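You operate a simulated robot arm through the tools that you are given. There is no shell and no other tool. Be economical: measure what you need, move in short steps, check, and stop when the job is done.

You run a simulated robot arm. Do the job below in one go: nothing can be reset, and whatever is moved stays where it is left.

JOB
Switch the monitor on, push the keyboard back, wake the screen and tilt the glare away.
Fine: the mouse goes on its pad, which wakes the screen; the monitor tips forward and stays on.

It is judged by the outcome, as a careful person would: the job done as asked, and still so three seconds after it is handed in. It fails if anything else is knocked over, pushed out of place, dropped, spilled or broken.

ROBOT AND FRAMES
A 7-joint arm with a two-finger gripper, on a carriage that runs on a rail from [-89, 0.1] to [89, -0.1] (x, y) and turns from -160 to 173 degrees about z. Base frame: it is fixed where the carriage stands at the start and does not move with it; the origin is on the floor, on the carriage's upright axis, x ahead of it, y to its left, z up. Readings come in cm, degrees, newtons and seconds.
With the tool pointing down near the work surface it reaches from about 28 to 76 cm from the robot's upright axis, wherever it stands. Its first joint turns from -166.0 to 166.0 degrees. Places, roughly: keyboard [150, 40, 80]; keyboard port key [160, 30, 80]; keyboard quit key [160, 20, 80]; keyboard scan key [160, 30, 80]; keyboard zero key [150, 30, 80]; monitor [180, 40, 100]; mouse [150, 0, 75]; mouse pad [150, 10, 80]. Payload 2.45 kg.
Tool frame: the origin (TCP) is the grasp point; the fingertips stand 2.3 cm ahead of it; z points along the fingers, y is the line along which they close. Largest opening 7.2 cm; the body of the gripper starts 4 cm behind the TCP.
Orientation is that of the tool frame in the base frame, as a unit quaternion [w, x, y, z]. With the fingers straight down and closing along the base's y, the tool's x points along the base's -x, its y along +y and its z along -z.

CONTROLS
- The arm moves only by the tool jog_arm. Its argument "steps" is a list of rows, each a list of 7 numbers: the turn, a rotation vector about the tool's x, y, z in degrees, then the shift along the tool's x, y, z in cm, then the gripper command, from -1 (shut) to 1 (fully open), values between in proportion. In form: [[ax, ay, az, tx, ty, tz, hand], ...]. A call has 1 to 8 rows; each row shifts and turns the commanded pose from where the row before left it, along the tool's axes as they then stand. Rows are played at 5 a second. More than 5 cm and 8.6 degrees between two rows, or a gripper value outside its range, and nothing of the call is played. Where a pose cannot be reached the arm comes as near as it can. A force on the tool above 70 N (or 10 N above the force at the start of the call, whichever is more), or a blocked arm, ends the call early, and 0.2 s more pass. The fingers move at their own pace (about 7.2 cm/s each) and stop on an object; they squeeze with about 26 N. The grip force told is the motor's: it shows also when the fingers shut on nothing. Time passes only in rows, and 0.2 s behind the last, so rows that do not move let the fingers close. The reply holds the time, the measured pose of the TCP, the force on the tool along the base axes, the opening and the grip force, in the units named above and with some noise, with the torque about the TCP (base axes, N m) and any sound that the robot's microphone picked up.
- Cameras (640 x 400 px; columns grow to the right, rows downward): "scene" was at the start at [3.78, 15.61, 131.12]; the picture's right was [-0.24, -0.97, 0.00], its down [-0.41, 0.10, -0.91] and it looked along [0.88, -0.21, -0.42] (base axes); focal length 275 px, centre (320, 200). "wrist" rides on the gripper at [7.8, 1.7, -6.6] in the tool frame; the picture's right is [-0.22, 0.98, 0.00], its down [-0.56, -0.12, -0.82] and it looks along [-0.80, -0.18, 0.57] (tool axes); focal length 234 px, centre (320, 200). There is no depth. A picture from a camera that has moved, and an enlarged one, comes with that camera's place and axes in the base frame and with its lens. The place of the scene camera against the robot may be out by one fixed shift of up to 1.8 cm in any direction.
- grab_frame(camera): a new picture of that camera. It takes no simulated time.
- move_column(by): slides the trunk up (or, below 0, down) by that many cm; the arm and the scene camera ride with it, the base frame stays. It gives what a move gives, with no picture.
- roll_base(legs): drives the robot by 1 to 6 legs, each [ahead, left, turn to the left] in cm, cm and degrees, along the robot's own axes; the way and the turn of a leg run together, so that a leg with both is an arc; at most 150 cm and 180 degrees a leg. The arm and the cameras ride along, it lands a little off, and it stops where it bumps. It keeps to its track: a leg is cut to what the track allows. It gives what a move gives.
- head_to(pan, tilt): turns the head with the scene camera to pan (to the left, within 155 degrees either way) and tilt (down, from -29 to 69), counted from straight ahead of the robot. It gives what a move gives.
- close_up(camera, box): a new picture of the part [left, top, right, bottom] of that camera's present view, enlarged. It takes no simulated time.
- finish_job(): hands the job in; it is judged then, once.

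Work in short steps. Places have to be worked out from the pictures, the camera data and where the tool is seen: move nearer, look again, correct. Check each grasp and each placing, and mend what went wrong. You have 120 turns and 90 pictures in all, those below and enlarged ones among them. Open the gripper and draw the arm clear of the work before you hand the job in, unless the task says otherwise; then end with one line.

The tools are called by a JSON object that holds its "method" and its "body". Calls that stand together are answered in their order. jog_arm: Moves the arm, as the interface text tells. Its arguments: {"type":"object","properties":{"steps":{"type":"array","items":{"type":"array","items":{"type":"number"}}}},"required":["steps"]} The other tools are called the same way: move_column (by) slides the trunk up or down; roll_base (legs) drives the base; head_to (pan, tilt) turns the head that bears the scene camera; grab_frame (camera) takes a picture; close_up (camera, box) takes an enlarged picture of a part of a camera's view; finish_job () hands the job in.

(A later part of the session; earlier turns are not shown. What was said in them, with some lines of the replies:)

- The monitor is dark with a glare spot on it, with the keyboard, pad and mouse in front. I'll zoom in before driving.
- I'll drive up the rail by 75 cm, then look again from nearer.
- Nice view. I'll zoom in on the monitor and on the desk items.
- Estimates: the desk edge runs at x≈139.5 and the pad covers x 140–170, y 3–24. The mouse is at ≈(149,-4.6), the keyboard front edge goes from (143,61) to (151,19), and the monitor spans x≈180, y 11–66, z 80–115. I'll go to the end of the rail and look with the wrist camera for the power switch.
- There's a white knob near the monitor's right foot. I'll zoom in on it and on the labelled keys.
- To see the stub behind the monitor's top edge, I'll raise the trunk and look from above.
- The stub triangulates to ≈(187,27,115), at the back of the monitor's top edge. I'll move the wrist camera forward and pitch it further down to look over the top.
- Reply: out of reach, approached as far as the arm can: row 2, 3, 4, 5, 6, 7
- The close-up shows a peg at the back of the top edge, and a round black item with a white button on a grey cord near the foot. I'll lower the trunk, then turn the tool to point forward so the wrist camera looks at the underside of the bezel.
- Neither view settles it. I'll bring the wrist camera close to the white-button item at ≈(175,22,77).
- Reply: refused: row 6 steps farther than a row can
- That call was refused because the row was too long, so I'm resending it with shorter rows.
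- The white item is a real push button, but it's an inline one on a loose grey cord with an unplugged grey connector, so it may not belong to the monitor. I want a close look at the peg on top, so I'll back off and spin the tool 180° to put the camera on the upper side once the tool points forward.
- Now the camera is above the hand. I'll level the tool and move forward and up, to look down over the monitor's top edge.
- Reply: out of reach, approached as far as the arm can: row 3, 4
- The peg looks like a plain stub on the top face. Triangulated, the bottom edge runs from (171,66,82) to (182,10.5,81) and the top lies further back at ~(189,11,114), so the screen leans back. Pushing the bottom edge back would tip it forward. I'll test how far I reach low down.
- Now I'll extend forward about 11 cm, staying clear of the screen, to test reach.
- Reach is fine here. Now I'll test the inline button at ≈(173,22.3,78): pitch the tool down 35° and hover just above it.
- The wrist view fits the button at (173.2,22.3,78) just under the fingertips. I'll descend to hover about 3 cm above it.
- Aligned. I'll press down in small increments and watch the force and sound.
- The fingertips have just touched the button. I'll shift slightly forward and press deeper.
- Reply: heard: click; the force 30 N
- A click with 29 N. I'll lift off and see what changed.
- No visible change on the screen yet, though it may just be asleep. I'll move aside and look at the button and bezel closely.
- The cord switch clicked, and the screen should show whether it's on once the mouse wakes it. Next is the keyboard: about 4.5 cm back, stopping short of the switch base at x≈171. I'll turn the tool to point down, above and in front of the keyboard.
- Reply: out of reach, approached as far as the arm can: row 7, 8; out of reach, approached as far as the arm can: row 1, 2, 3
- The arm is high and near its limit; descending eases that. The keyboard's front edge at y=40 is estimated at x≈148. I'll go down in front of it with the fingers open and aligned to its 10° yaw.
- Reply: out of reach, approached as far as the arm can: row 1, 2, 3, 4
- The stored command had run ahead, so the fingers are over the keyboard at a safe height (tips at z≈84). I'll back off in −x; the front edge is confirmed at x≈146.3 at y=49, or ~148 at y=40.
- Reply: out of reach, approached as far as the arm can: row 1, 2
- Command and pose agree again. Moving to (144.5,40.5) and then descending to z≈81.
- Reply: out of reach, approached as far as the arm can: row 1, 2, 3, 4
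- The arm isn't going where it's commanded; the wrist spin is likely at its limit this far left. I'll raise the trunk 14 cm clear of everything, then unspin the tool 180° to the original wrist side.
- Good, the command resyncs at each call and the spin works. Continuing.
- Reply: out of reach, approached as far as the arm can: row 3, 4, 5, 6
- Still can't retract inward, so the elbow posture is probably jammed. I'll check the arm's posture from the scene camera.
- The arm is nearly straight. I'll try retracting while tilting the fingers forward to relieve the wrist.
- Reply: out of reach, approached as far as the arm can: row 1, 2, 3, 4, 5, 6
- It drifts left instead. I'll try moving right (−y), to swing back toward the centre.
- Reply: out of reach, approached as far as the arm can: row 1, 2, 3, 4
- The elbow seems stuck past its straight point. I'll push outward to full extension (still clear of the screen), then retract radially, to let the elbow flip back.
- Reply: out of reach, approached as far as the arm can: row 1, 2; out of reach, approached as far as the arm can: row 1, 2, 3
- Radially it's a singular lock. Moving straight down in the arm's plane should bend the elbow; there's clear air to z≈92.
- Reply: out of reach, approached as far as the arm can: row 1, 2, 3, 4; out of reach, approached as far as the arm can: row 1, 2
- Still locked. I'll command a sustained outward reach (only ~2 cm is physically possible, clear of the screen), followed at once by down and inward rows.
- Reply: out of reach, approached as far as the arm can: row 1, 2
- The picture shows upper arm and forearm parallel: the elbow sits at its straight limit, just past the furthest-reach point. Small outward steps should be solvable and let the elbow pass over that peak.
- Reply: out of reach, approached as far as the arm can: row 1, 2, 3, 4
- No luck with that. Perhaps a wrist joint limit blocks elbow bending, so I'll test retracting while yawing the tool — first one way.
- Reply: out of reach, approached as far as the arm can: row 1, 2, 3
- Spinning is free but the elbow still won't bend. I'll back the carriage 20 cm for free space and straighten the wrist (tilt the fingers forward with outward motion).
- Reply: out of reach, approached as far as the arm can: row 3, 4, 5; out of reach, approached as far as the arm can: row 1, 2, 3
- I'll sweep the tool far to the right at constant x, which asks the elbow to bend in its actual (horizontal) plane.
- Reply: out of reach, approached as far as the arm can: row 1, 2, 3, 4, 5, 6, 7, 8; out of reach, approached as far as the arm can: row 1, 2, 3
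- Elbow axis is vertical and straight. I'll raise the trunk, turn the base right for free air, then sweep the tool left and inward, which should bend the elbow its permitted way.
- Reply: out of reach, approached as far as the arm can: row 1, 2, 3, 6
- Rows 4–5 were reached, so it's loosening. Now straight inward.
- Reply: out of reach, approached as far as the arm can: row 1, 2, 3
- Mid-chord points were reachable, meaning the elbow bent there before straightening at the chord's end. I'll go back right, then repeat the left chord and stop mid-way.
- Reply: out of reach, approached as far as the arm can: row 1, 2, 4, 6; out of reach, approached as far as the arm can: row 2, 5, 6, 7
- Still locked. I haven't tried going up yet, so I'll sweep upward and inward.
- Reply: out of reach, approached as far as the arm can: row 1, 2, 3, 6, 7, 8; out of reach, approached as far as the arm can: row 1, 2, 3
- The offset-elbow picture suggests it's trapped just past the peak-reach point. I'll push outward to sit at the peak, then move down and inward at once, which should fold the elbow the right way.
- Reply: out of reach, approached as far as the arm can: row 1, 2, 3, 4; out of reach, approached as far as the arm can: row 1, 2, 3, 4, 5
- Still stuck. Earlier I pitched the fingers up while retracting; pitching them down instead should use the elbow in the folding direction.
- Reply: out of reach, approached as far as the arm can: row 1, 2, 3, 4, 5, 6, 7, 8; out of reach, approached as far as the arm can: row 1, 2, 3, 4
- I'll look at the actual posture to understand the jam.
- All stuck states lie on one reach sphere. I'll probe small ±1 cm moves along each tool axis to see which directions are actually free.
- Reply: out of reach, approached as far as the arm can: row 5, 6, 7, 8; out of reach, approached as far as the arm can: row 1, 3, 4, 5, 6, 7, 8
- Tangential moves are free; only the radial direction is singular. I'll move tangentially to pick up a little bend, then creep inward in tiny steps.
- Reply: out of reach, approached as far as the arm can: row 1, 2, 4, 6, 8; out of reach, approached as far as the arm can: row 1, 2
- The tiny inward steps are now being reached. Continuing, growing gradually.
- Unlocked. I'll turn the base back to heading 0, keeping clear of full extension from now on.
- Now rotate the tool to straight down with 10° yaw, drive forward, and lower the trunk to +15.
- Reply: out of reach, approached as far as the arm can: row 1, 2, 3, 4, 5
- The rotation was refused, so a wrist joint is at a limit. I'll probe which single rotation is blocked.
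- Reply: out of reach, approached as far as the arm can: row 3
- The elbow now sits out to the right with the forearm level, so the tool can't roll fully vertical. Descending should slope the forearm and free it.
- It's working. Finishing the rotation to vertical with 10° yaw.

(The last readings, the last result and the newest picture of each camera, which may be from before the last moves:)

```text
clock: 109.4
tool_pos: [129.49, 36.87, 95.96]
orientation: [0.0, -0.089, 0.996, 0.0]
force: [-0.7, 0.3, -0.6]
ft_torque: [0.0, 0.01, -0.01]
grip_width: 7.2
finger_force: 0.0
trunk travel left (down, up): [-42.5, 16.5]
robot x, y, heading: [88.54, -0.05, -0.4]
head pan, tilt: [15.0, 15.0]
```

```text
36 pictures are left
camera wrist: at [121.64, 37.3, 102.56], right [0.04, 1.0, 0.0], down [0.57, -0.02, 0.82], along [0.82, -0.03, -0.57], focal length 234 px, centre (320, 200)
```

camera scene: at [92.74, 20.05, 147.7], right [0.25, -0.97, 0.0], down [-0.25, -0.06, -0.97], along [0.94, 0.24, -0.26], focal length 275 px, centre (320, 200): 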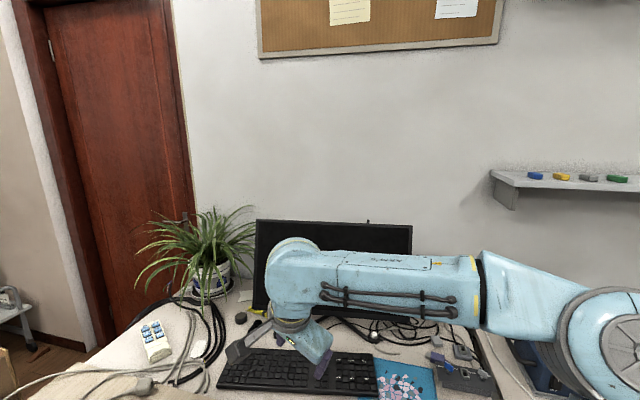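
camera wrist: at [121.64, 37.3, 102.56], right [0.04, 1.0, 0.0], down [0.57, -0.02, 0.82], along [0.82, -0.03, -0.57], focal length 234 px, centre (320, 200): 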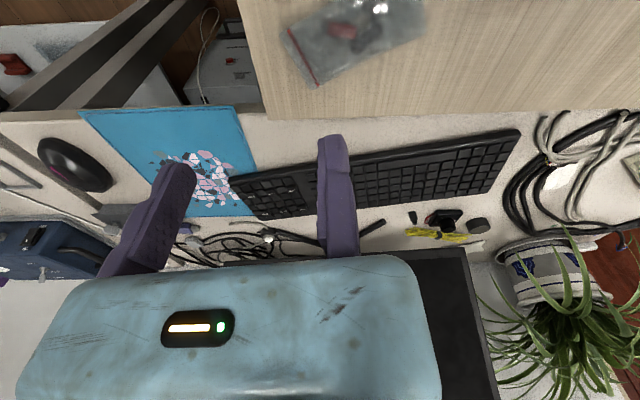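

Tool is vertical and aligned. Moving to just in front of the keyboard's front edge and descending.

{"method": "jog_arm", "body": {"steps": [[0, 0, 0, -4.8, 0.1, 0, 1], [0, 0, 0, -4.8, 0.1, 0, 1], [0, 0, 0, -4.8, 0.1, 0, 1], [0, 0, 0, 0, 0, 4.5, 1], [0, 0, 0, 0, 0, 4.5, 1], [0, 0, 0, 0, 0, 4, 1]]}}

{"method": "grab_frame", "body": {"camera": "wrist"}}

```text
clock: 110.8
tool_pos: [143.56, 39.73, 82.96]
orientation: [0.001, -0.089, 0.996, 0.0]
force: [0.2, 1.2, -0.2]
ft_torque: [0.01, -0.01, -0.01]
grip_width: 7.19
finger_force: 0.1
trunk travel left (down, up): [-42.5, 16.5]
robot x, y, heading: [88.41, -0.26, -0.8]
head pan, tilt: [15.0, 15.0]
```

```text
35 pictures are left
camera wrist: at [135.78, 40.12, 89.57], right [0.04, 1.0, 0.0], down [0.57, -0.03, 0.82], along [0.82, -0.04, -0.57], focal length 234 px, centre (320, 200)
```

wrist: 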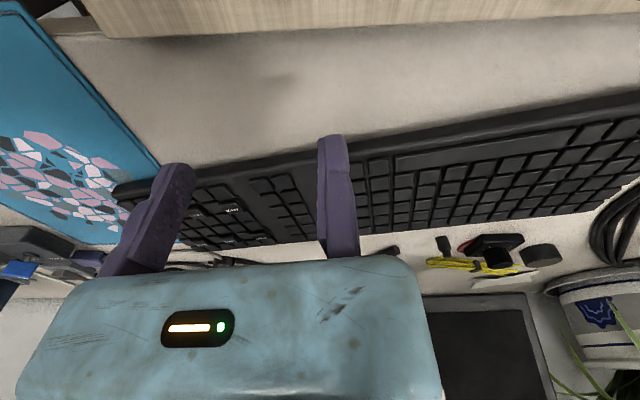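

Front edge confirmed at x≈148 here. Descend the last bit with a force check.

{"method": "jog_arm", "body": {"steps": [[0, 0, 0, 0, 0, 2.5, 1], [0, 0, 0, 0, 0, 1.2, 1], [0, 0, 0, 0, 0.5, 0.8, 1], [0, 0, 0, 0, 0, 0, 1]]}}

```text
clock: 111.8
tool_pos: [143.64, 40.34, 78.54]
orientation: [-0.001, -0.088, 0.996, 0.0]
force: [-0.1, -0.5, 0.1]
ft_torque: [-0.01, 0.01, -0.02]
grip_width: 7.18
finger_force: 0.1
trunk travel left (down, up): [-42.5, 16.5]
robot x, y, heading: [88.67, -0.32, -0.4]
head pan, tilt: [15.0, 15.0]
```

Clear of the desk, tip at z≈76.2. I'll push forward slowly toward contact.

{"method": "jog_arm", "body": {"steps": [[0, 0, 0, -1, 0, 0, 1], [0, 0, 0, -1, 0, 0, 1], [0, 0, 0, -1, 0, 0, 1], [0, 0, 0, -0.8, 0, 0, 1]]}}

{"method": "grab_frame", "body": {"camera": "wrist"}}

```text
clock: 112.8
tool_pos: [147.34, 41.0, 78.55]
orientation: [-0.001, -0.088, 0.996, 0.0]
force: [-4.0, -2.6, -0.3]
ft_torque: [-0.07, 0.05, 0.0]
grip_width: 7.16
finger_force: 0.1
trunk travel left (down, up): [-42.5, 16.5]
robot x, y, heading: [88.57, -0.26, -0.4]
head pan, tilt: [15.0, 15.0]
```

```text
34 pictures are left
camera wrist: at [139.48, 41.39, 85.13], right [0.04, 1.0, 0.0], down [0.57, -0.02, 0.82], along [0.82, -0.03, -0.57], focal length 234 px, centre (320, 200)
```

wrist: 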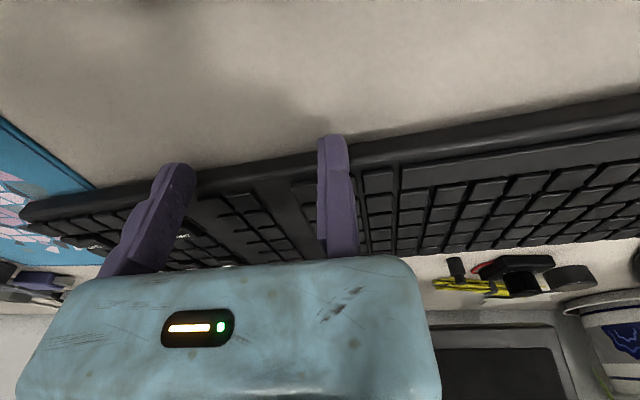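

Contact (≈5 N). Pushing about 4.5 cm along the keyboard's normal.

{"method": "jog_arm", "body": {"steps": [[0, 0, 0, -0.75, 0, 0, 1], [0, 0, 0, -0.75, 0, 0, 1], [0, 0, 0, -0.75, 0, 0, 1], [0, 0, 0, -0.75, 0, 0, 1]]}}

{"method": "head_to", "body": {"pan": 12, "tilt": 35}}

{"method": "close_up", "body": {"camera": "scene", "box": [180, 150, 420, 300]}}

```text
clock: 113.8
tool_pos: [150.39, 41.42, 78.56]
orientation: [0.0, -0.088, 0.996, -0.001]
force: [-1.3, 0.5, -0.9]
ft_torque: [-0.03, -0.12, -0.02]
grip_width: 7.17
finger_force: 0.0
trunk travel left (down, up): [-42.5, 16.5]
robot x, y, heading: [88.81, -0.33, -0.8]
head pan, tilt: [15.0, 15.0]
```

```text
clock: 114.6
tool_pos: [150.32, 41.4, 78.44]
orientation: [-0.001, -0.088, 0.996, 0.0]
force: [-4.3, 0.1, -0.8]
ft_torque: [0.01, 0.07, 0.02]
grip_width: 7.22
finger_force: 0.0
trunk travel left (down, up): [-42.5, 16.5]
robot x, y, heading: [88.77, -0.17, -0.6]
head pan, tilt: [12.0, 35.0]
```

```text
2.67 times, centred on (300, 225) of scene
camera zoom: at [92.32, 19.49, 144.5], right [0.2, -0.98, 0.0], down [-0.56, -0.11, -0.82], along [0.8, 0.16, -0.57], focal length 734 px, centre (373, 133)
```

zoom: 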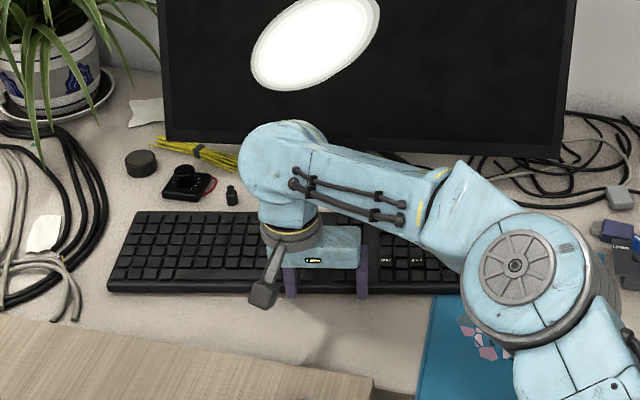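

Moved ~3 cm so far with about 3.5 cm left to the small knob; push another 1.6 cm.

{"method": "jog_arm", "body": {"steps": [[0, 0, 0, -0.6, 0, 0, 1], [0, 0, 0, -0.6, 0, 0, 1], [0, 0, 0, -0.4, 0, 0, 1], [0, 0, 0, 0, 0, 0, 1]]}}

{"method": "jog_arm", "body": {"steps": [[0, 0, 0, 1, 0, 0, 1], [0, 0, 0, 2, 0, 0, 1], [0, 0, 0, 2, 0, 0, 1], [0, 0, 0, 0, 0, -3, 1], [0, 0, 0, 0, 0, -4, 1], [0, 0, 0, 0, 0, -4, 1]]}}

{"method": "grab_frame", "body": {"camera": "wrist"}}

```text
clock: 115.6
tool_pos: [152.02, 41.77, 78.51]
orientation: [0.0, -0.088, 0.996, -0.001]
force: [-4.1, -0.6, 0.8]
ft_torque: [0.02, 0.05, 0.05]
grip_width: 7.21
finger_force: 0.1
trunk travel left (down, up): [-42.5, 16.5]
robot x, y, heading: [88.53, -0.23, -0.6]
head pan, tilt: [12.0, 35.0]
```

```text
clock: 117.0
tool_pos: [146.82, 41.1, 89.59]
orientation: [-0.001, -0.088, 0.996, 0.001]
force: [0.2, 0.1, -0.1]
ft_torque: [0.0, 0.03, -0.02]
grip_width: 7.18
finger_force: 0.0
trunk travel left (down, up): [-42.5, 16.5]
robot x, y, heading: [88.81, -0.1, -0.6]
head pan, tilt: [12.0, 35.0]
```

```text
32 pictures are left
camera wrist: at [139.04, 41.41, 96.06], right [0.04, 1.0, 0.0], down [0.57, -0.03, 0.82], along [0.82, -0.03, -0.57], focal length 234 px, centre (320, 200)
```

wrist: 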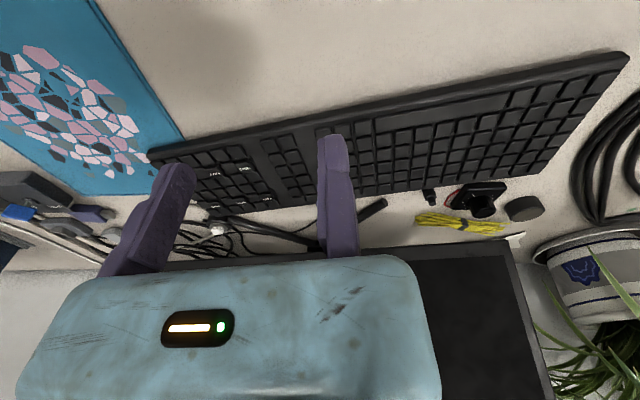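

Keyboard is back ~4.7 cm and still square to the monitor. Next, the mouse: lift and travel right toward (149,-5).

{"method": "jog_arm", "body": {"steps": [[0, 0, 0, 1.5, 0, -4, 1], [0, 0, 0, 0.9, -4.7, 0, 1], [0, 0, 0, 0.9, -4.7, 0, 1], [0, 0, 0, 0.9, -4.7, 0, 1], [0, 0, 0, 0.9, -4.7, 0, 1], [0, 0, 0, 0.9, -4.7, 0, 1]]}}

{"method": "jog_arm", "body": {"steps": [[0, 0, 5, 0.9, -4.5, 0, 1], [0, 0, 5, 0.5, -4.5, 0, 1], [0, 0, 0, 0, -4.5, 0, 1], [0, 0, 0, 0, -4.5, 0, 1]]}}

{"method": "grab_frame", "body": {"camera": "wrist"}}

```text
clock: 118.4
tool_pos: [145.24, 16.79, 93.58]
orientation: [-0.001, -0.088, 0.996, 0.0]
force: [0.0, 0.0, -0.2]
ft_torque: [-0.02, 0.0, -0.02]
grip_width: 7.22
finger_force: 0.0
trunk travel left (down, up): [-42.5, 16.5]
robot x, y, heading: [88.55, -0.19, -0.4]
head pan, tilt: [12.0, 35.0]
```

```text
clock: 119.4
tool_pos: [145.12, -1.24, 93.29]
orientation: [0.0, -0.001, 1.0, 0.0]
force: [0.1, -0.1, -0.6]
ft_torque: [0.01, -0.05, -0.01]
grip_width: 7.23
finger_force: 0.1
trunk travel left (down, up): [-42.5, 16.5]
robot x, y, heading: [88.96, -0.05, -0.5]
head pan, tilt: [12.0, 35.0]
```

```text
31 pictures are left
camera wrist: at [137.42, 0.42, 99.93], right [0.22, 0.98, 0.0], down [0.56, -0.12, 0.82], along [0.8, -0.18, -0.57], focal length 234 px, centre (320, 200)
```

wrist: 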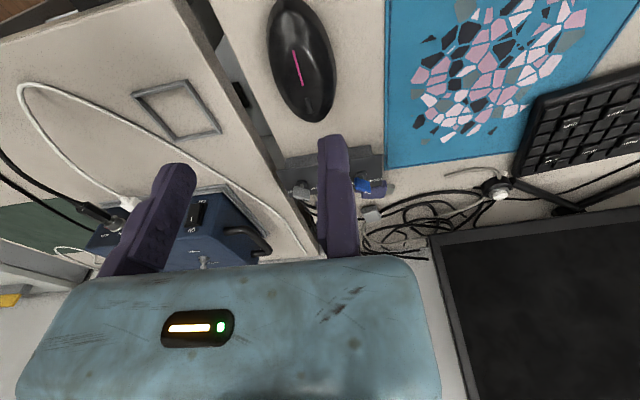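

Mouse is ≈11×6 cm, centred near (148,-3.7), long axis along x. I'll centre the open fingers above it and look again.

{"method": "jog_arm", "body": {"steps": [[0, 0, 0, -2.9, -2.5, 0, 1], [0, 0, 0, 0, 0, 4, 1], [0, 0, 0, 0, 0, 4, 1]]}}

{"method": "grab_frame", "body": {"camera": "wrist"}}

{"method": "head_to", "body": {"pan": -5, "tilt": 40}}

{"method": "grab_frame", "body": {"camera": "scene"}}

```text
clock: 120.2
tool_pos: [147.88, -3.72, 85.13]
orientation: [-0.001, -0.002, 1.0, 0.001]
force: [-0.3, -0.2, 0.3]
ft_torque: [-0.03, -0.03, -0.04]
grip_width: 7.21
finger_force: 0.0
trunk travel left (down, up): [-42.5, 16.5]
robot x, y, heading: [88.54, 0.07, -0.7]
head pan, tilt: [12.0, 35.0]
```

```text
30 pictures are left
camera wrist: at [140.21, -1.96, 91.73], right [0.22, 0.98, 0.0], down [0.56, -0.13, 0.82], along [0.8, -0.18, -0.57], focal length 234 px, centre (320, 200)
```

wrist: 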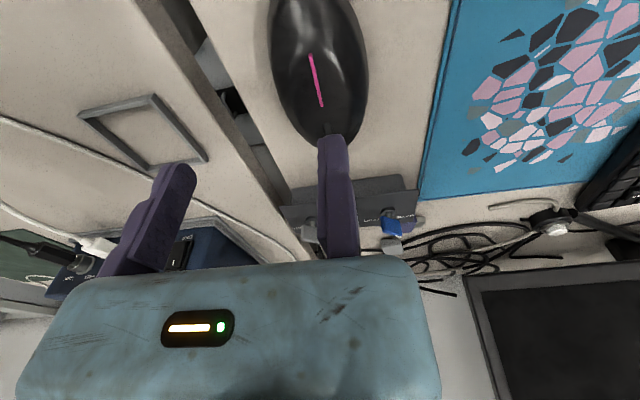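

```text
clock: 121.0
tool_pos: [147.95, -3.72, 85.09]
orientation: [0.001, -0.001, 1.0, 0.0]
force: [-0.2, 0.4, -0.4]
ft_torque: [-0.03, -0.01, 0.01]
grip_width: 7.18
finger_force: 0.0
trunk travel left (down, up): [-42.5, 16.5]
robot x, y, heading: [88.85, -0.12, -0.5]
head pan, tilt: [-5.0, 40.0]
```

```text
29 pictures are left
camera scene: at [92.17, 16.92, 143.74], right [-0.1, -1.0, 0.0], down [-0.64, 0.06, -0.77], along [0.76, -0.07, -0.64], focal length 275 px, centre (320, 200)
```

scene: 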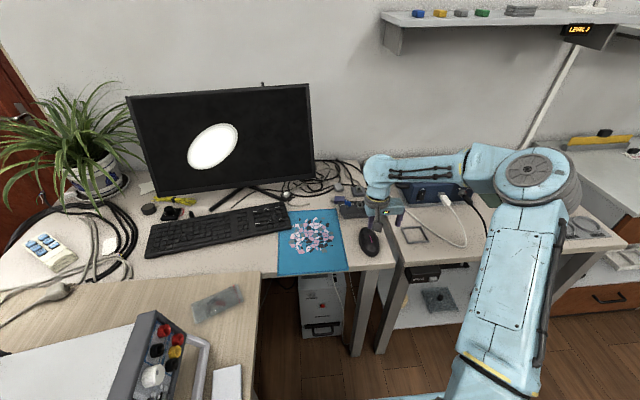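

Both cameras show that the +y finger's inner face sits at the TCP and the opening extends 7.2 cm to −y (only the −y finger travels). So for the mouse (y ≈ -6.4…-0.7) the TCP should be at y≈-0.1. Shifting there.

{"method": "jog_arm", "body": {"steps": [[0, 0, 0, 0.2, 3.6, 0, 1], [0, 0, 0, 0, 0, 1.5, 1], [0, 0, 0, 0, 0, 0, 1]]}}

{"method": "grab_frame", "body": {"camera": "wrist"}}

{"method": "close_up", "body": {"camera": "scene", "box": [320, 190, 440, 265]}}

```text
clock: 121.8
tool_pos: [147.68, -0.25, 83.8]
orientation: [0.0, -0.001, 1.0, 0.0]
force: [-0.5, -0.5, 0.0]
ft_torque: [-0.03, -0.01, 0.0]
grip_width: 7.17
finger_force: 0.0
trunk travel left (down, up): [-42.5, 16.5]
robot x, y, heading: [88.61, -0.02, -0.7]
head pan, tilt: [-5.0, 40.0]
```

```text
28 pictures are left
camera wrist: at [139.97, 1.57, 90.44], right [0.22, 0.98, 0.0], down [0.56, -0.12, 0.82], along [0.8, -0.18, -0.57], focal length 234 px, centre (320, 200)
```

wrist: 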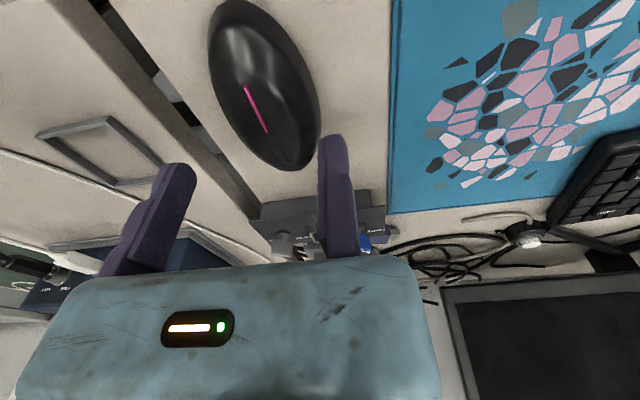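

```text
5.33 times, centred on (380, 228) of scene
camera zoom: at [92.17, 16.92, 143.74], right [-0.1, -1.0, 0.0], down [-0.64, 0.06, -0.77], along [0.76, -0.07, -0.64], focal length 1469 px, centre (0, 53)
```

zoom: 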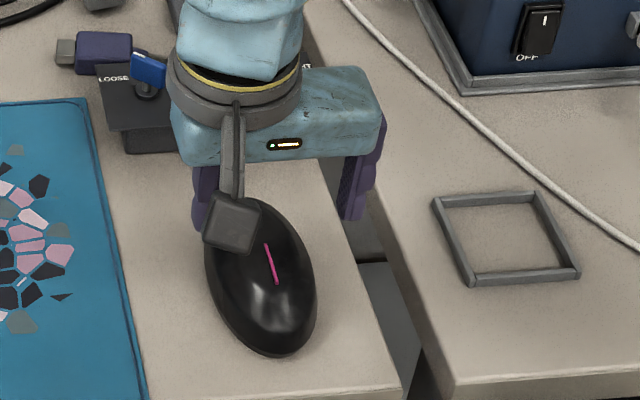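

Mouse at x≈147.7 spans y≈-6.0…-0.4; I'll shift +0.6 cm to centre the gap and descend gently around it.

{"method": "jog_arm", "body": {"steps": [[0, 0, 0, 0, 0.6, 0, 1], [0, 0, 0, 0, 0, 1.5, 1], [0, 0, 0, 0, 0, 1.5, 1], [0, 0, 0, 0, 0, 1.5, 1], [0, 0, 0, 0, 0, 0.8, 1]]}}

{"method": "grab_frame", "body": {"camera": "wrist"}}

```text
clock: 123.0
tool_pos: [147.59, 0.41, 78.66]
orientation: [-0.001, 0.0, 1.0, 0.0]
force: [0.2, 0.4, 0.0]
ft_torque: [-0.01, 0.0, -0.01]
grip_width: 7.2
finger_force: 0.0
trunk travel left (down, up): [-42.5, 16.5]
robot x, y, heading: [88.85, -0.13, -0.6]
head pan, tilt: [-5.0, 40.0]
```

```text
26 pictures are left
camera wrist: at [139.96, 2.13, 85.24], right [0.22, 0.98, 0.0], down [0.56, -0.12, 0.82], along [0.8, -0.18, -0.57], focal length 234 px, centre (320, 200)
```

wrist: 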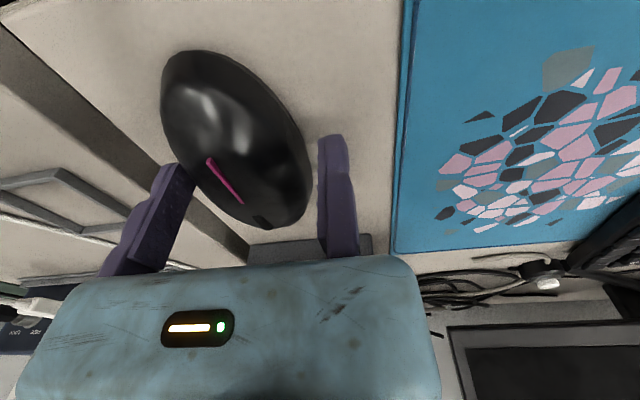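

Fingers straddle the mouse without touching it. Closing.

{"method": "jog_arm", "body": {"steps": [[0, 0, 0, 0, 0, 0, 0.7], [0, 0, 0, 0, 0, 0, 0.5], [0, 0, 0, 0, 0, 0, 0.2], [0, 0, 0, 0, 0, 0, -0.2], [0, 0, 0, 0, 0, 0, -0.5]]}}

{"method": "grab_frame", "body": {"camera": "wrist"}}

```text
clock: 124.2
tool_pos: [147.71, 0.37, 78.76]
orientation: [0.0, -0.001, 1.0, 0.0]
force: [0.3, -0.1, -0.7]
ft_torque: [0.04, -0.01, -0.04]
grip_width: 6.0
finger_force: 26.0
trunk travel left (down, up): [-42.5, 16.5]
robot x, y, heading: [88.6, -0.36, -0.5]
head pan, tilt: [-5.0, 40.0]
```

```text
25 pictures are left
camera wrist: at [139.97, 2.13, 85.24], right [0.22, 0.98, 0.0], down [0.56, -0.12, 0.82], along [0.8, -0.18, -0.57], focal length 234 px, centre (320, 200)
```

wrist: 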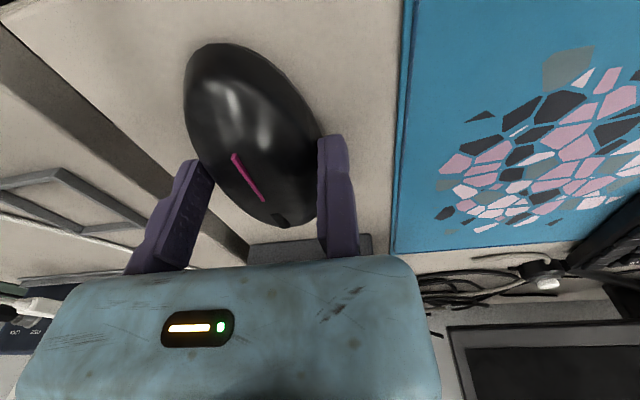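

Gripped (6.0 cm). Lift 2 cm and carry it left onto the pad.

{"method": "jog_arm", "body": {"steps": [[0, 0, 0, 0, 0, -1, -0.5], [0, 0, 0, 0, 0, -1.5, -0.5], [0, 0, 0, -1.3, 4.6, 0, -0.5], [0, 0, 0, -1.3, 4.6, 0, -0.5], [0, 0, 0, -1.3, 4.6, 0, -0.5], [0, 0, 0, 0, 0, 0, -0.5]]}}

{"method": "grab_frame", "body": {"camera": "wrist"}}

{"method": "grab_frame", "body": {"camera": "scene"}}

```text
clock: 125.6
tool_pos: [151.62, 14.17, 81.45]
orientation: [0.0, -0.001, 1.0, 0.0]
force: [0.8, 0.5, -0.5]
ft_torque: [0.03, -0.01, 0.0]
grip_width: 5.99
finger_force: 26.5
trunk travel left (down, up): [-42.5, 16.5]
robot x, y, heading: [88.64, 0.13, -0.4]
head pan, tilt: [-5.0, 40.0]
```

```text
24 pictures are left
camera wrist: at [143.91, 15.85, 87.97], right [0.22, 0.98, 0.0], down [0.56, -0.12, 0.82], along [0.8, -0.18, -0.57], focal length 234 px, centre (320, 200)
```

wrist: 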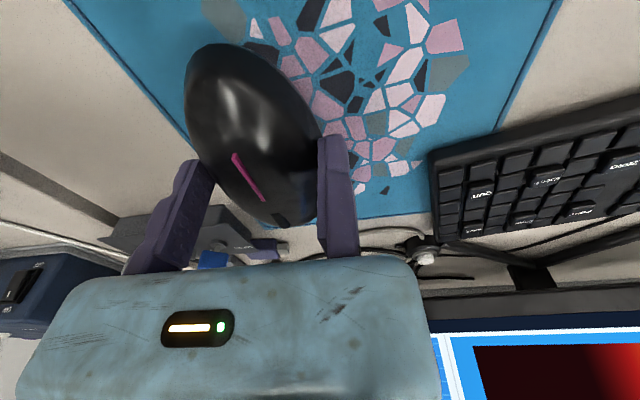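

```text
23 pictures are left
camera scene: at [92.18, 16.95, 143.73], right [-0.1, -1.0, 0.0], down [-0.64, 0.06, -0.77], along [0.76, -0.07, -0.64], focal length 275 px, centre (320, 200)
```

scene: 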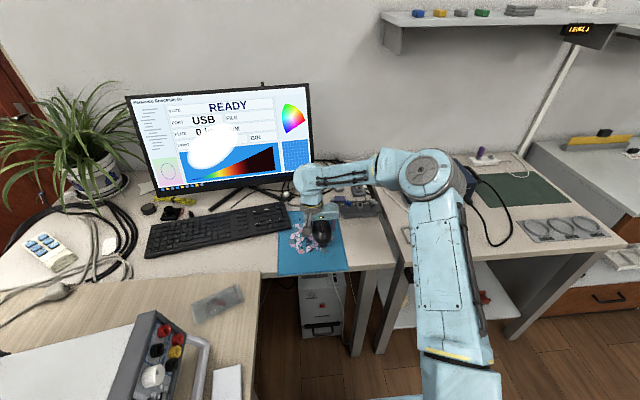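

The screen woke ("READY"), so the switch was the right one. Lower the mouse onto the pad.

{"method": "jog_arm", "body": {"steps": [[0, 0, 0, 0, 0, 1, -0.5], [0, 0, 0, 0, 0, 0.8, -0.5], [0, 0, 0, 0, 0, 0.3, -0.5], [0, 0, 0, 0, 0, 0.2, -0.5]]}}

```text
clock: 126.6
tool_pos: [151.6, 14.17, 78.91]
orientation: [0.0, 0.0, 1.0, 0.001]
force: [0.1, -0.2, -1.1]
ft_torque: [0.03, 0.02, 0.0]
grip_width: 6.0
finger_force: 26.2
trunk travel left (down, up): [-42.5, 16.5]
robot x, y, heading: [88.86, -0.11, -0.4]
head pan, tilt: [-5.0, 40.0]
```

{"method": "jog_arm", "body": {"steps": [[0, 0, 0, 0, 0, 0.1, -0.5], [0, 0, 0, 0, 0, 0.05, -0.2], [0, 0, 0, 0, 0, 0, 0.7], [0, 0, 0, 0, 0, 0, 1], [0, 0, 0, 0, 0.4, 0, 1], [0, 0, 0, 0, 0, -1.5, 1], [0, 0, 0, 0, 0, -4, 1], [0, 0, 0, 0, 0, -4, 1]]}}

{"method": "grab_frame", "body": {"camera": "wrist"}}

{"method": "close_up", "body": {"camera": "scene", "box": [120, 75, 360, 285]}}

```text
clock: 128.4
tool_pos: [151.48, 14.32, 88.13]
orientation: [0.0, -0.001, 1.0, 0.0]
force: [-0.8, 0.2, -1.4]
ft_torque: [-0.01, 0.04, -0.04]
grip_width: 7.2
finger_force: 0.1
trunk travel left (down, up): [-42.5, 16.5]
robot x, y, heading: [88.98, -0.12, -0.5]
head pan, tilt: [-5.0, 40.0]
```

```text
22 pictures are left
camera wrist: at [143.81, 16.08, 94.7], right [0.22, 0.98, 0.0], down [0.56, -0.12, 0.82], along [0.8, -0.18, -0.57], focal length 234 px, centre (320, 200)
```

wrist: 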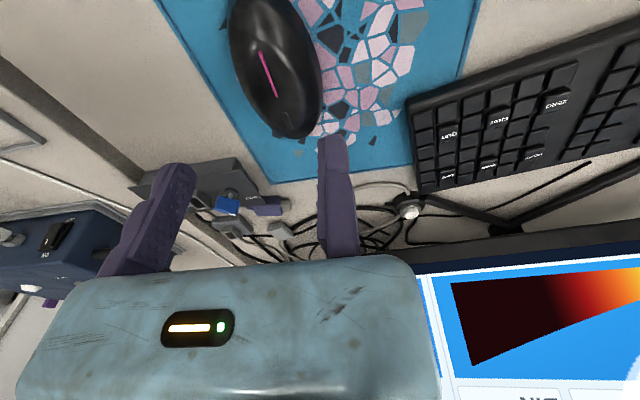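

```text
1.90 times, centred on (240, 180) of scene
camera zoom: at [92.18, 16.91, 143.73], right [-0.1, -1.0, 0.0], down [-0.64, 0.06, -0.77], along [0.76, -0.07, -0.64], focal length 525 px, centre (472, 238)
```

zoom: 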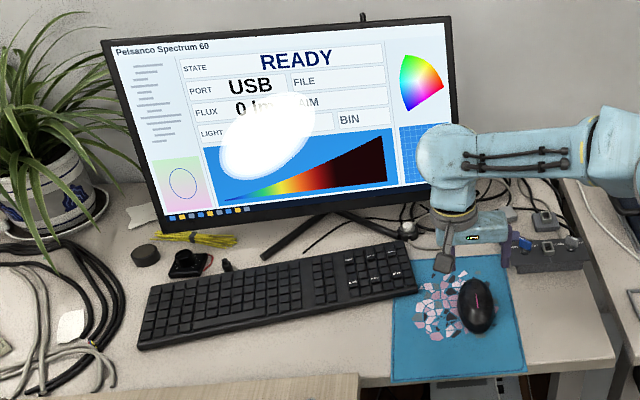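

Mouse sits on the pad and the screen shows READY. Now the tilt: the top is out of reach, so I'll push the bottom edge back, with the tool pitched ~35° down and pointing along azimuth ~16°. First lift, close the fingers and spin the wrist so the camera is at the side.

{"method": "jog_arm", "body": {"steps": [[0, 0, 0, 2, 0, -4, -1], [0, 0, 0, 3, 0, -4, -1], [0, 0, 8, 3, 0, -3, -1], [0, 0, 8.3, 0, 0, 0, -1], [0, 0, 8.3, 0, 0, 0, -1], [0, 0, 8.3, 0, 0, 0, -1], [0, 0, 8.3, 0, 0, 0, -1], [0, 0, 8.3, 0, 0, 0, -1]]}}

{"method": "jog_arm", "body": {"steps": [[0, 0, 8.3, 0, 0, 0, -1], [0, 0, 8.3, 0, 0, 0, -1], [0, 0, 8.3, 0, 0, 0, -1], [-8, 0, 0, 0, 0, 0, -1], [-8, 0, 0, 0, 0, 0, -1], [-8, 0, 0, 0, 0, 0, -1]]}}

```text
clock: 130.2
tool_pos: [143.4, 14.51, 99.2]
orientation: [0.0, 0.42, 0.908, 0.0]
force: [-0.4, -0.1, 0.1]
ft_torque: [0.0, -0.03, 0.0]
grip_width: 0.0
finger_force: 25.8
trunk travel left (down, up): [-42.5, 16.5]
robot x, y, heading: [88.7, 0.06, -0.7]
head pan, tilt: [-5.0, 40.0]
```

```text
clock: 131.6
tool_pos: [143.58, 14.54, 99.14]
orientation: [0.124, 0.591, 0.78, 0.168]
force: [-0.7, 0.3, -1.1]
ft_torque: [-0.06, 0.03, -0.01]
grip_width: 0.0
finger_force: 26.2
trunk travel left (down, up): [-42.5, 16.5]
robot x, y, heading: [88.74, 0.06, -0.6]
head pan, tilt: [-5.0, 40.0]
```

{"method": "jog_arm", "body": {"steps": [[-8, 0, 0, 0, 0, 0, -1], [-8, 0, 0, 0, 0, 0, -1], [-8, 0, 0, 0, 0, 0, -1], [-7, 0, 0, 0, 0, 0, -1]]}}

{"method": "move_column", "body": {"by": -6}}

{"method": "grab_frame", "body": {"camera": "wrist"}}

{"method": "grab_frame", "body": {"camera": "scene"}}

```text
clock: 132.6
tool_pos: [143.47, 14.47, 99.14]
orientation: [0.277, 0.538, 0.706, 0.367]
force: [0.3, -0.5, 0.5]
ft_torque: [-0.02, -0.02, -0.01]
grip_width: 0.01
finger_force: 26.0
trunk travel left (down, up): [-42.5, 16.5]
robot x, y, heading: [88.66, -0.16, -0.5]
head pan, tilt: [-5.0, 40.0]
```

```text
clock: 133.6
tool_pos: [143.51, 14.39, 93.12]
orientation: [0.279, 0.536, 0.707, 0.368]
force: [0.1, 0.1, -0.1]
ft_torque: [0.01, 0.02, 0.01]
grip_width: 0.0
finger_force: 25.8
trunk travel left (down, up): [-36.5, 22.5]
robot x, y, heading: [88.79, -0.04, -0.7]
head pan, tilt: [-5.0, 40.0]
```

```text
20 pictures are left
camera wrist: at [137.29, 20.77, 98.39], right [0.6, -0.06, 0.8], down [-0.56, -0.74, 0.37], along [0.57, -0.67, -0.48], focal length 234 px, centre (320, 200)
```

wrist: 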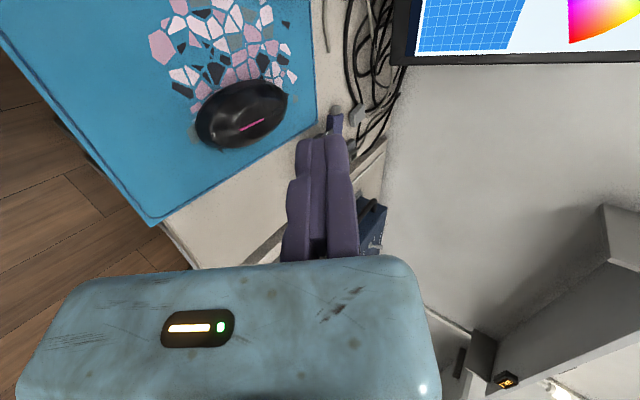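

```text
19 pictures are left
camera scene: at [92.16, 16.91, 137.74], right [-0.1, -1.0, 0.0], down [-0.64, 0.06, -0.77], along [0.76, -0.07, -0.64], focal length 275 px, centre (320, 200)
```

scene: 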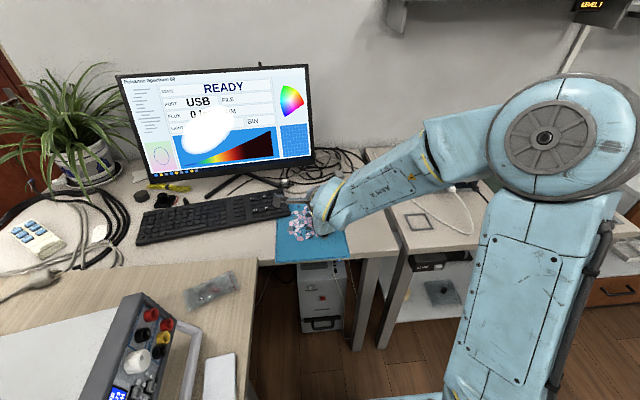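

Wrist config works. Advancing toward the bezel at z≈93 in steps.

{"method": "jog_arm", "body": {"steps": [[0, 0, 0, 0, 2.39, 3.41, -1], [0, 0, 0, 0, 2.39, 3.41, -1], [0, 0, 0, 0, 2.39, 3.41, -1], [0, 0, 0, 0, 2.39, 3.41, -1], [0, 0, 0, 0, 2.39, 3.41, -1]]}}

{"method": "grab_frame", "body": {"camera": "wrist"}}

{"method": "grab_frame", "body": {"camera": "scene"}}

```text
clock: 134.8
tool_pos: [163.62, 20.19, 93.34]
orientation: [0.278, 0.536, 0.707, 0.368]
force: [-0.8, -1.5, -0.1]
ft_torque: [0.02, 0.03, 0.06]
grip_width: 0.04
finger_force: 25.8
trunk travel left (down, up): [-36.5, 22.5]
robot x, y, heading: [88.53, 0.03, -0.7]
head pan, tilt: [-5.0, 40.0]
```

```text
18 pictures are left
camera wrist: at [157.34, 26.39, 98.51], right [0.6, -0.06, 0.8], down [-0.56, -0.74, 0.37], along [0.57, -0.67, -0.48], focal length 234 px, centre (320, 200)
```

wrist: 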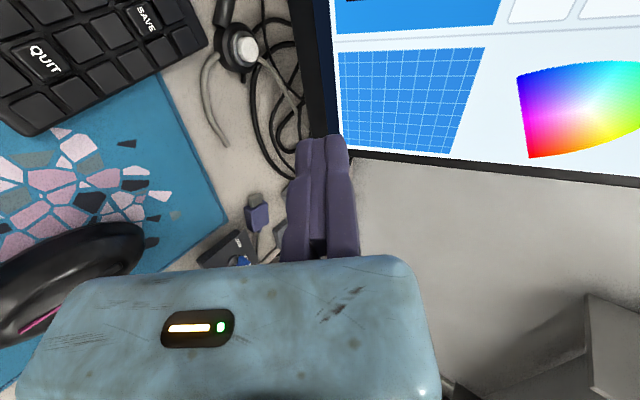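

```text
17 pictures are left
camera scene: at [92.16, 16.8, 137.75], right [-0.1, -1.0, 0.0], down [-0.64, 0.06, -0.77], along [0.76, -0.07, -0.64], focal length 275 px, centre (320, 200)
```

scene: 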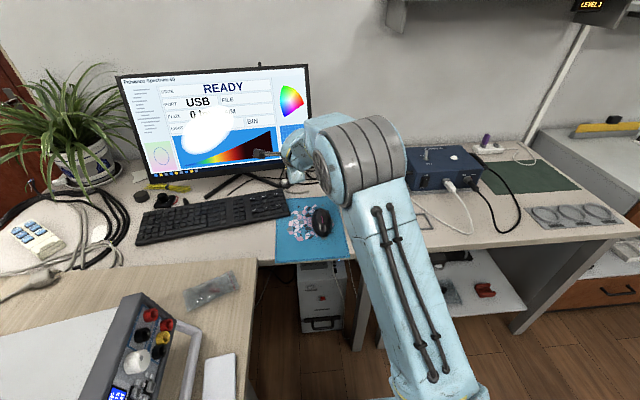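

The bezel's bottom edge at y≈23 is at x≈175.3, z≈81. I'll descend to a pre-contact point about 2 cm short, staying above the cord switch.

{"method": "jog_arm", "body": {"steps": [[0, 0, 0, -0.07, -1.44, 4.05, -1], [0, 0, 0, -0.07, -1.44, 4.05, -1], [0, 0, 0, -0.07, -1.44, 4.05, -1], [0, 0, 0, 0, 0, 0, -1]]}}

{"method": "grab_frame", "body": {"camera": "wrist"}}

```text
clock: 135.8
tool_pos: [170.68, 21.89, 82.4]
orientation: [0.278, 0.536, 0.706, 0.369]
force: [-0.6, -0.1, -0.2]
ft_torque: [0.02, 0.0, 0.01]
grip_width: 0.0
finger_force: 25.9
trunk travel left (down, up): [-36.5, 22.5]
robot x, y, heading: [88.55, -0.09, -0.5]
head pan, tilt: [-5.0, 40.0]
```

```text
16 pictures are left
camera wrist: at [164.43, 28.2, 87.73], right [0.6, -0.06, 0.8], down [-0.56, -0.74, 0.37], along [0.57, -0.67, -0.48], focal length 234 px, centre (320, 200)
```

wrist: 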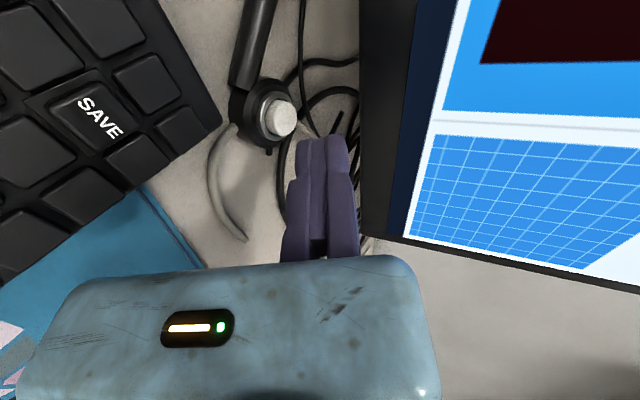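

The tip is ~1 cm from the bezel, but near its lower rim. I'll raise 1 cm and push in gently.

{"method": "jog_arm", "body": {"steps": [[0, 0, 0, 0, 0.82, -0.57, -1], [0, 0, 0, 0, 0.57, 0.81, -1], [0, 0, 0, 0, 0.57, 0.81, -1], [0, 0, 0, 0, 0.34, 0.49, -1]]}}

```text
clock: 136.8
tool_pos: [173.35, 22.77, 83.54]
orientation: [0.279, 0.536, 0.707, 0.368]
force: [0.4, -0.1, 0.3]
ft_torque: [0.01, 0.03, 0.0]
grip_width: 0.0
finger_force: 26.2
trunk travel left (down, up): [-36.5, 22.5]
robot x, y, heading: [88.36, 0.0, -0.5]
head pan, tilt: [-5.0, 40.0]
```

{"method": "jog_arm", "body": {"steps": [[0, 0, 0, 0, 0.34, 0.49, -1], [0, 0, 0, 0, 0.34, 0.49, -1], [0, 0, 0, 0, 0.34, 0.49, -1]]}}

{"method": "grab_frame", "body": {"camera": "wrist"}}

```text
clock: 137.6
tool_pos: [175.07, 23.33, 83.73]
orientation: [0.279, 0.535, 0.708, 0.368]
force: [-0.6, 0.3, -0.9]
ft_torque: [-0.02, 0.0, 0.02]
grip_width: 0.0
finger_force: 25.6
trunk travel left (down, up): [-36.5, 22.5]
robot x, y, heading: [88.43, -0.15, -0.6]
head pan, tilt: [-5.0, 40.0]
```

```text
15 pictures are left
camera wrist: at [168.83, 29.47, 88.91], right [0.6, -0.06, 0.8], down [-0.56, -0.74, 0.37], along [0.57, -0.67, -0.47], focal length 234 px, centre (320, 200)
```

wrist: 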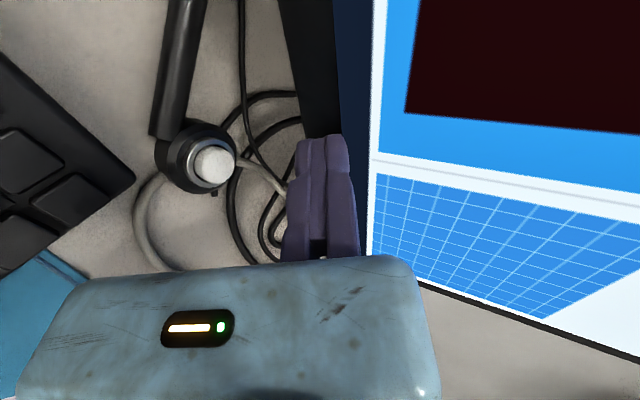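

{"method": "jog_arm", "body": {"steps": [[0, 0, 0, 0, 0.25, 0.36, -1], [0, 0, 0, 0, 0.25, 0.36, -1], [0, 0, 0, 0, 0.25, 0.36, -1], [0, 0, 0, 0, 0.25, 0.36, -1]]}}

```text
clock: 138.6
tool_pos: [176.77, 23.69, 83.71]
orientation: [0.279, 0.536, 0.706, 0.369]
force: [-2.7, -1.4, -0.3]
ft_torque: [0.02, 0.03, 0.0]
grip_width: 0.01
finger_force: 26.2
trunk travel left (down, up): [-36.5, 22.5]
robot x, y, heading: [88.72, 0.11, -0.6]
head pan, tilt: [-5.0, 40.0]
```

Contact begins (≈3 N) with the arm still in reach. Keep pushing in small steps.

{"method": "jog_arm", "body": {"steps": [[0, 0, 0, 0, 0.23, 0.33, -1], [0, 0, 0, 0, 0.23, 0.33, -1], [0, 0, 0, 0, 0.23, 0.33, -1], [0, 0, 0, 0, 0.23, 0.33, -1]]}}

{"method": "close_up", "body": {"camera": "scene", "box": [100, 50, 340, 200]}}

```text
clock: 139.6
tool_pos: [178.09, 24.05, 83.7]
orientation: [0.279, 0.536, 0.706, 0.369]
force: [-9.5, -3.5, -0.5]
ft_torque: [0.01, 0.05, -0.09]
grip_width: 0.02
finger_force: 25.7
trunk travel left (down, up): [-36.5, 22.5]
robot x, y, heading: [88.72, 0.02, -0.7]
head pan, tilt: [-5.0, 40.0]
```

```text
2.67 times, centred on (220, 125) of scene
camera zoom: at [92.09, 16.89, 137.74], right [-0.1, -1.0, 0.0], down [-0.64, 0.06, -0.77], along [0.76, -0.07, -0.64], focal length 734 px, centre (587, 400)
```

zoom: 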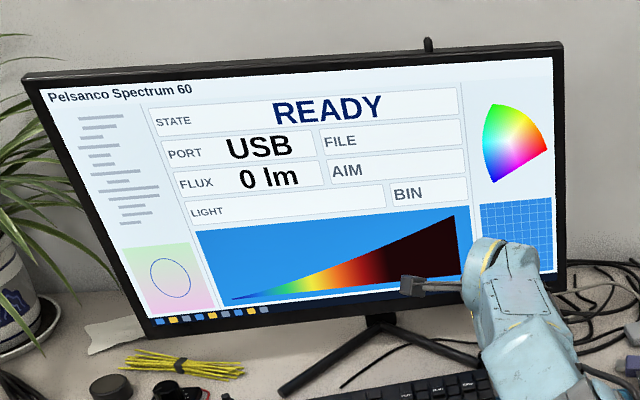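

The glare is gone and the screen stays on. A little more for margin, then back off.

{"method": "jog_arm", "body": {"steps": [[0, 0, 0, 0, 0.2, 0.29, -1], [0, 0, 0, 0, 0.2, 0.29, -1], [0, 0, 0, 0, 0, 0, -1]]}}

{"method": "jog_arm", "body": {"steps": [[0, 0, 0, 0, -0.3, -0.5, -1], [0, 0, 0, 0, -0.57, -0.81, -1], [0, 0, 0, 0, -1, -1.4, -1], [0, 0, 0, 0, 0, -3, -1], [0, 0, 0, 0, 0.5, -4, -1], [0, 0, 0, 0, 0.5, -4, -1]]}}

{"method": "grab_frame", "body": {"camera": "scene"}}

```text
clock: 140.1
tool_pos: [178.23, 24.0, 83.76]
orientation: [0.276, 0.538, 0.707, 0.366]
force: [-40.1, -11.3, 9.1]
ft_torque: [-0.06, -0.05, -0.26]
grip_width: 0.02
finger_force: 26.2
trunk travel left (down, up): [-36.5, 22.5]
robot x, y, heading: [88.52, -0.04, -0.7]
head pan, tilt: [-5.0, 40.0]
stopped in row 2: the force on the tool passed its limit at 80 N (the readings are from after the stop); the commanded pose is now the measured one
```

```text
clock: 141.5
tool_pos: [167.33, 20.96, 90.43]
orientation: [0.275, 0.538, 0.708, 0.365]
force: [-0.8, -0.6, 1.0]
ft_torque: [0.03, -0.03, -0.02]
grip_width: 0.0
finger_force: 25.9
trunk travel left (down, up): [-36.5, 22.5]
robot x, y, heading: [88.87, -0.02, -0.8]
head pan, tilt: [-5.0, 40.0]
```

```text
13 pictures are left
camera scene: at [92.09, 16.93, 137.73], right [-0.1, -1.0, 0.0], down [-0.64, 0.06, -0.77], along [0.76, -0.07, -0.64], focal length 275 px, centre (320, 200)
```

scene: 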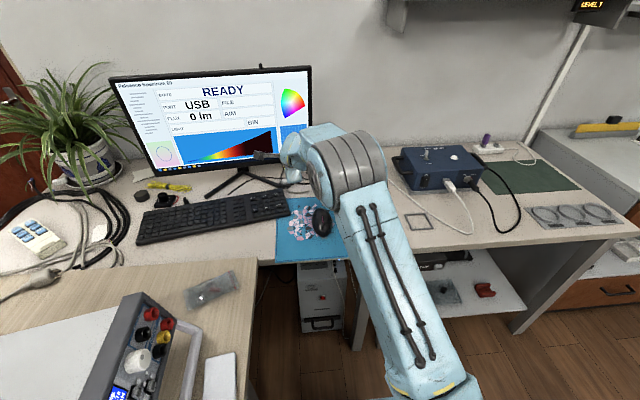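

It hit the tilt end stop, so it's fully tipped forward; screen still on with no glare. Withdraw up and back, open the gripper, and check everything.

{"method": "jog_arm", "body": {"steps": [[0, 0, 0, 0, -1.1, -4.2, -1], [0, 0, 0, 0, -1.1, -4.2, -1], [0, 0, 0, 0, -1.1, -4.2, -1], [0, 0, 0, 0, -1.1, -4.2, 0], [0, 0, 0, 0, -1.1, -4.2, 1], [0, 0, 0, 0, -1.1, -4.2, 1], [0, 0, 0, 0, 0, -4, 1]]}}

{"method": "move_column", "body": {"by": 12}}

{"method": "head_to", "body": {"pan": 10, "tilt": 32}}

{"method": "grab_frame", "body": {"camera": "scene"}}

```text
clock: 143.1
tool_pos: [140.97, 13.3, 102.23]
orientation: [0.275, 0.541, 0.706, 0.365]
force: [-0.9, 3.7, -0.7]
ft_torque: [-0.08, -0.05, -0.27]
grip_width: 7.21
finger_force: 0.1
trunk travel left (down, up): [-36.5, 22.5]
robot x, y, heading: [88.84, 0.1, -0.8]
head pan, tilt: [-5.0, 40.0]
```

```text
clock: 144.6
tool_pos: [140.81, 13.65, 114.3]
orientation: [0.275, 0.538, 0.708, 0.367]
force: [0.8, 1.1, -1.0]
ft_torque: [-0.02, 0.01, -0.01]
grip_width: 7.18
finger_force: 0.0
trunk travel left (down, up): [-48.5, 10.5]
robot x, y, heading: [88.44, -0.32, -0.4]
head pan, tilt: [-5.0, 40.0]
```

```text
clock: 145.4
tool_pos: [140.93, 13.8, 114.31]
orientation: [0.275, 0.537, 0.708, 0.367]
force: [0.2, -0.5, -0.4]
ft_torque: [0.01, -0.02, 0.01]
grip_width: 7.21
finger_force: 0.1
trunk travel left (down, up): [-48.5, 10.5]
robot x, y, heading: [89.02, -0.24, -0.7]
head pan, tilt: [10.0, 32.0]
```

```text
12 pictures are left
camera scene: at [92.44, 19.2, 150.95], right [0.16, -0.99, 0.0], down [-0.52, -0.09, -0.85], along [0.84, 0.14, -0.53], focal length 275 px, centre (320, 200)
```

scene: 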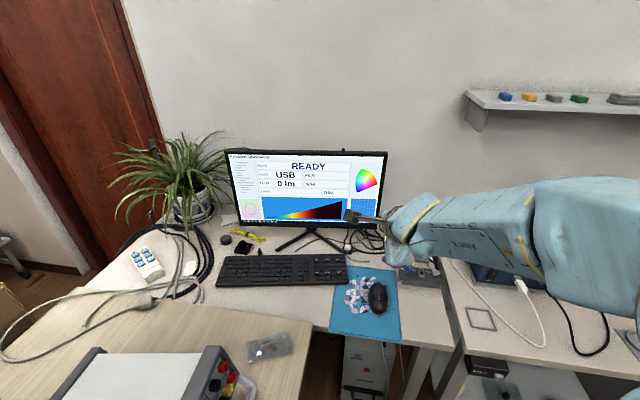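

{"method": "close_up", "body": {"camera": "scene", "box": [200, 140, 460, 345]}}

```text
1.95 times, centred on (330, 242) of scene
camera zoom: at [92.44, 19.2, 150.95], right [0.16, -0.99, 0.0], down [-0.52, -0.09, -0.85], along [0.84, 0.14, -0.53], focal length 537 px, centre (300, 117)
```

zoom: 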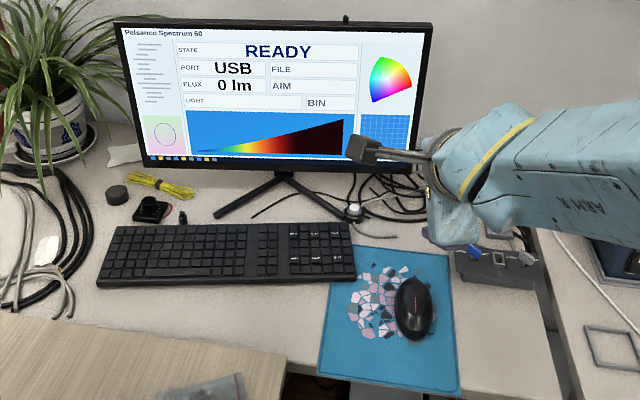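

The screen is on and shows READY with no glare, the keyboard is back, the mouse is on its pad and the arm is clear. Handing in.

{"method": "finish_job", "body": {}}

```text
The job is handed in.
```

The monitor is on and showing READY, the keyboard is about 4.7 cm further back, the mouse is on its pad, and the screen is tipped forward with no glare left.
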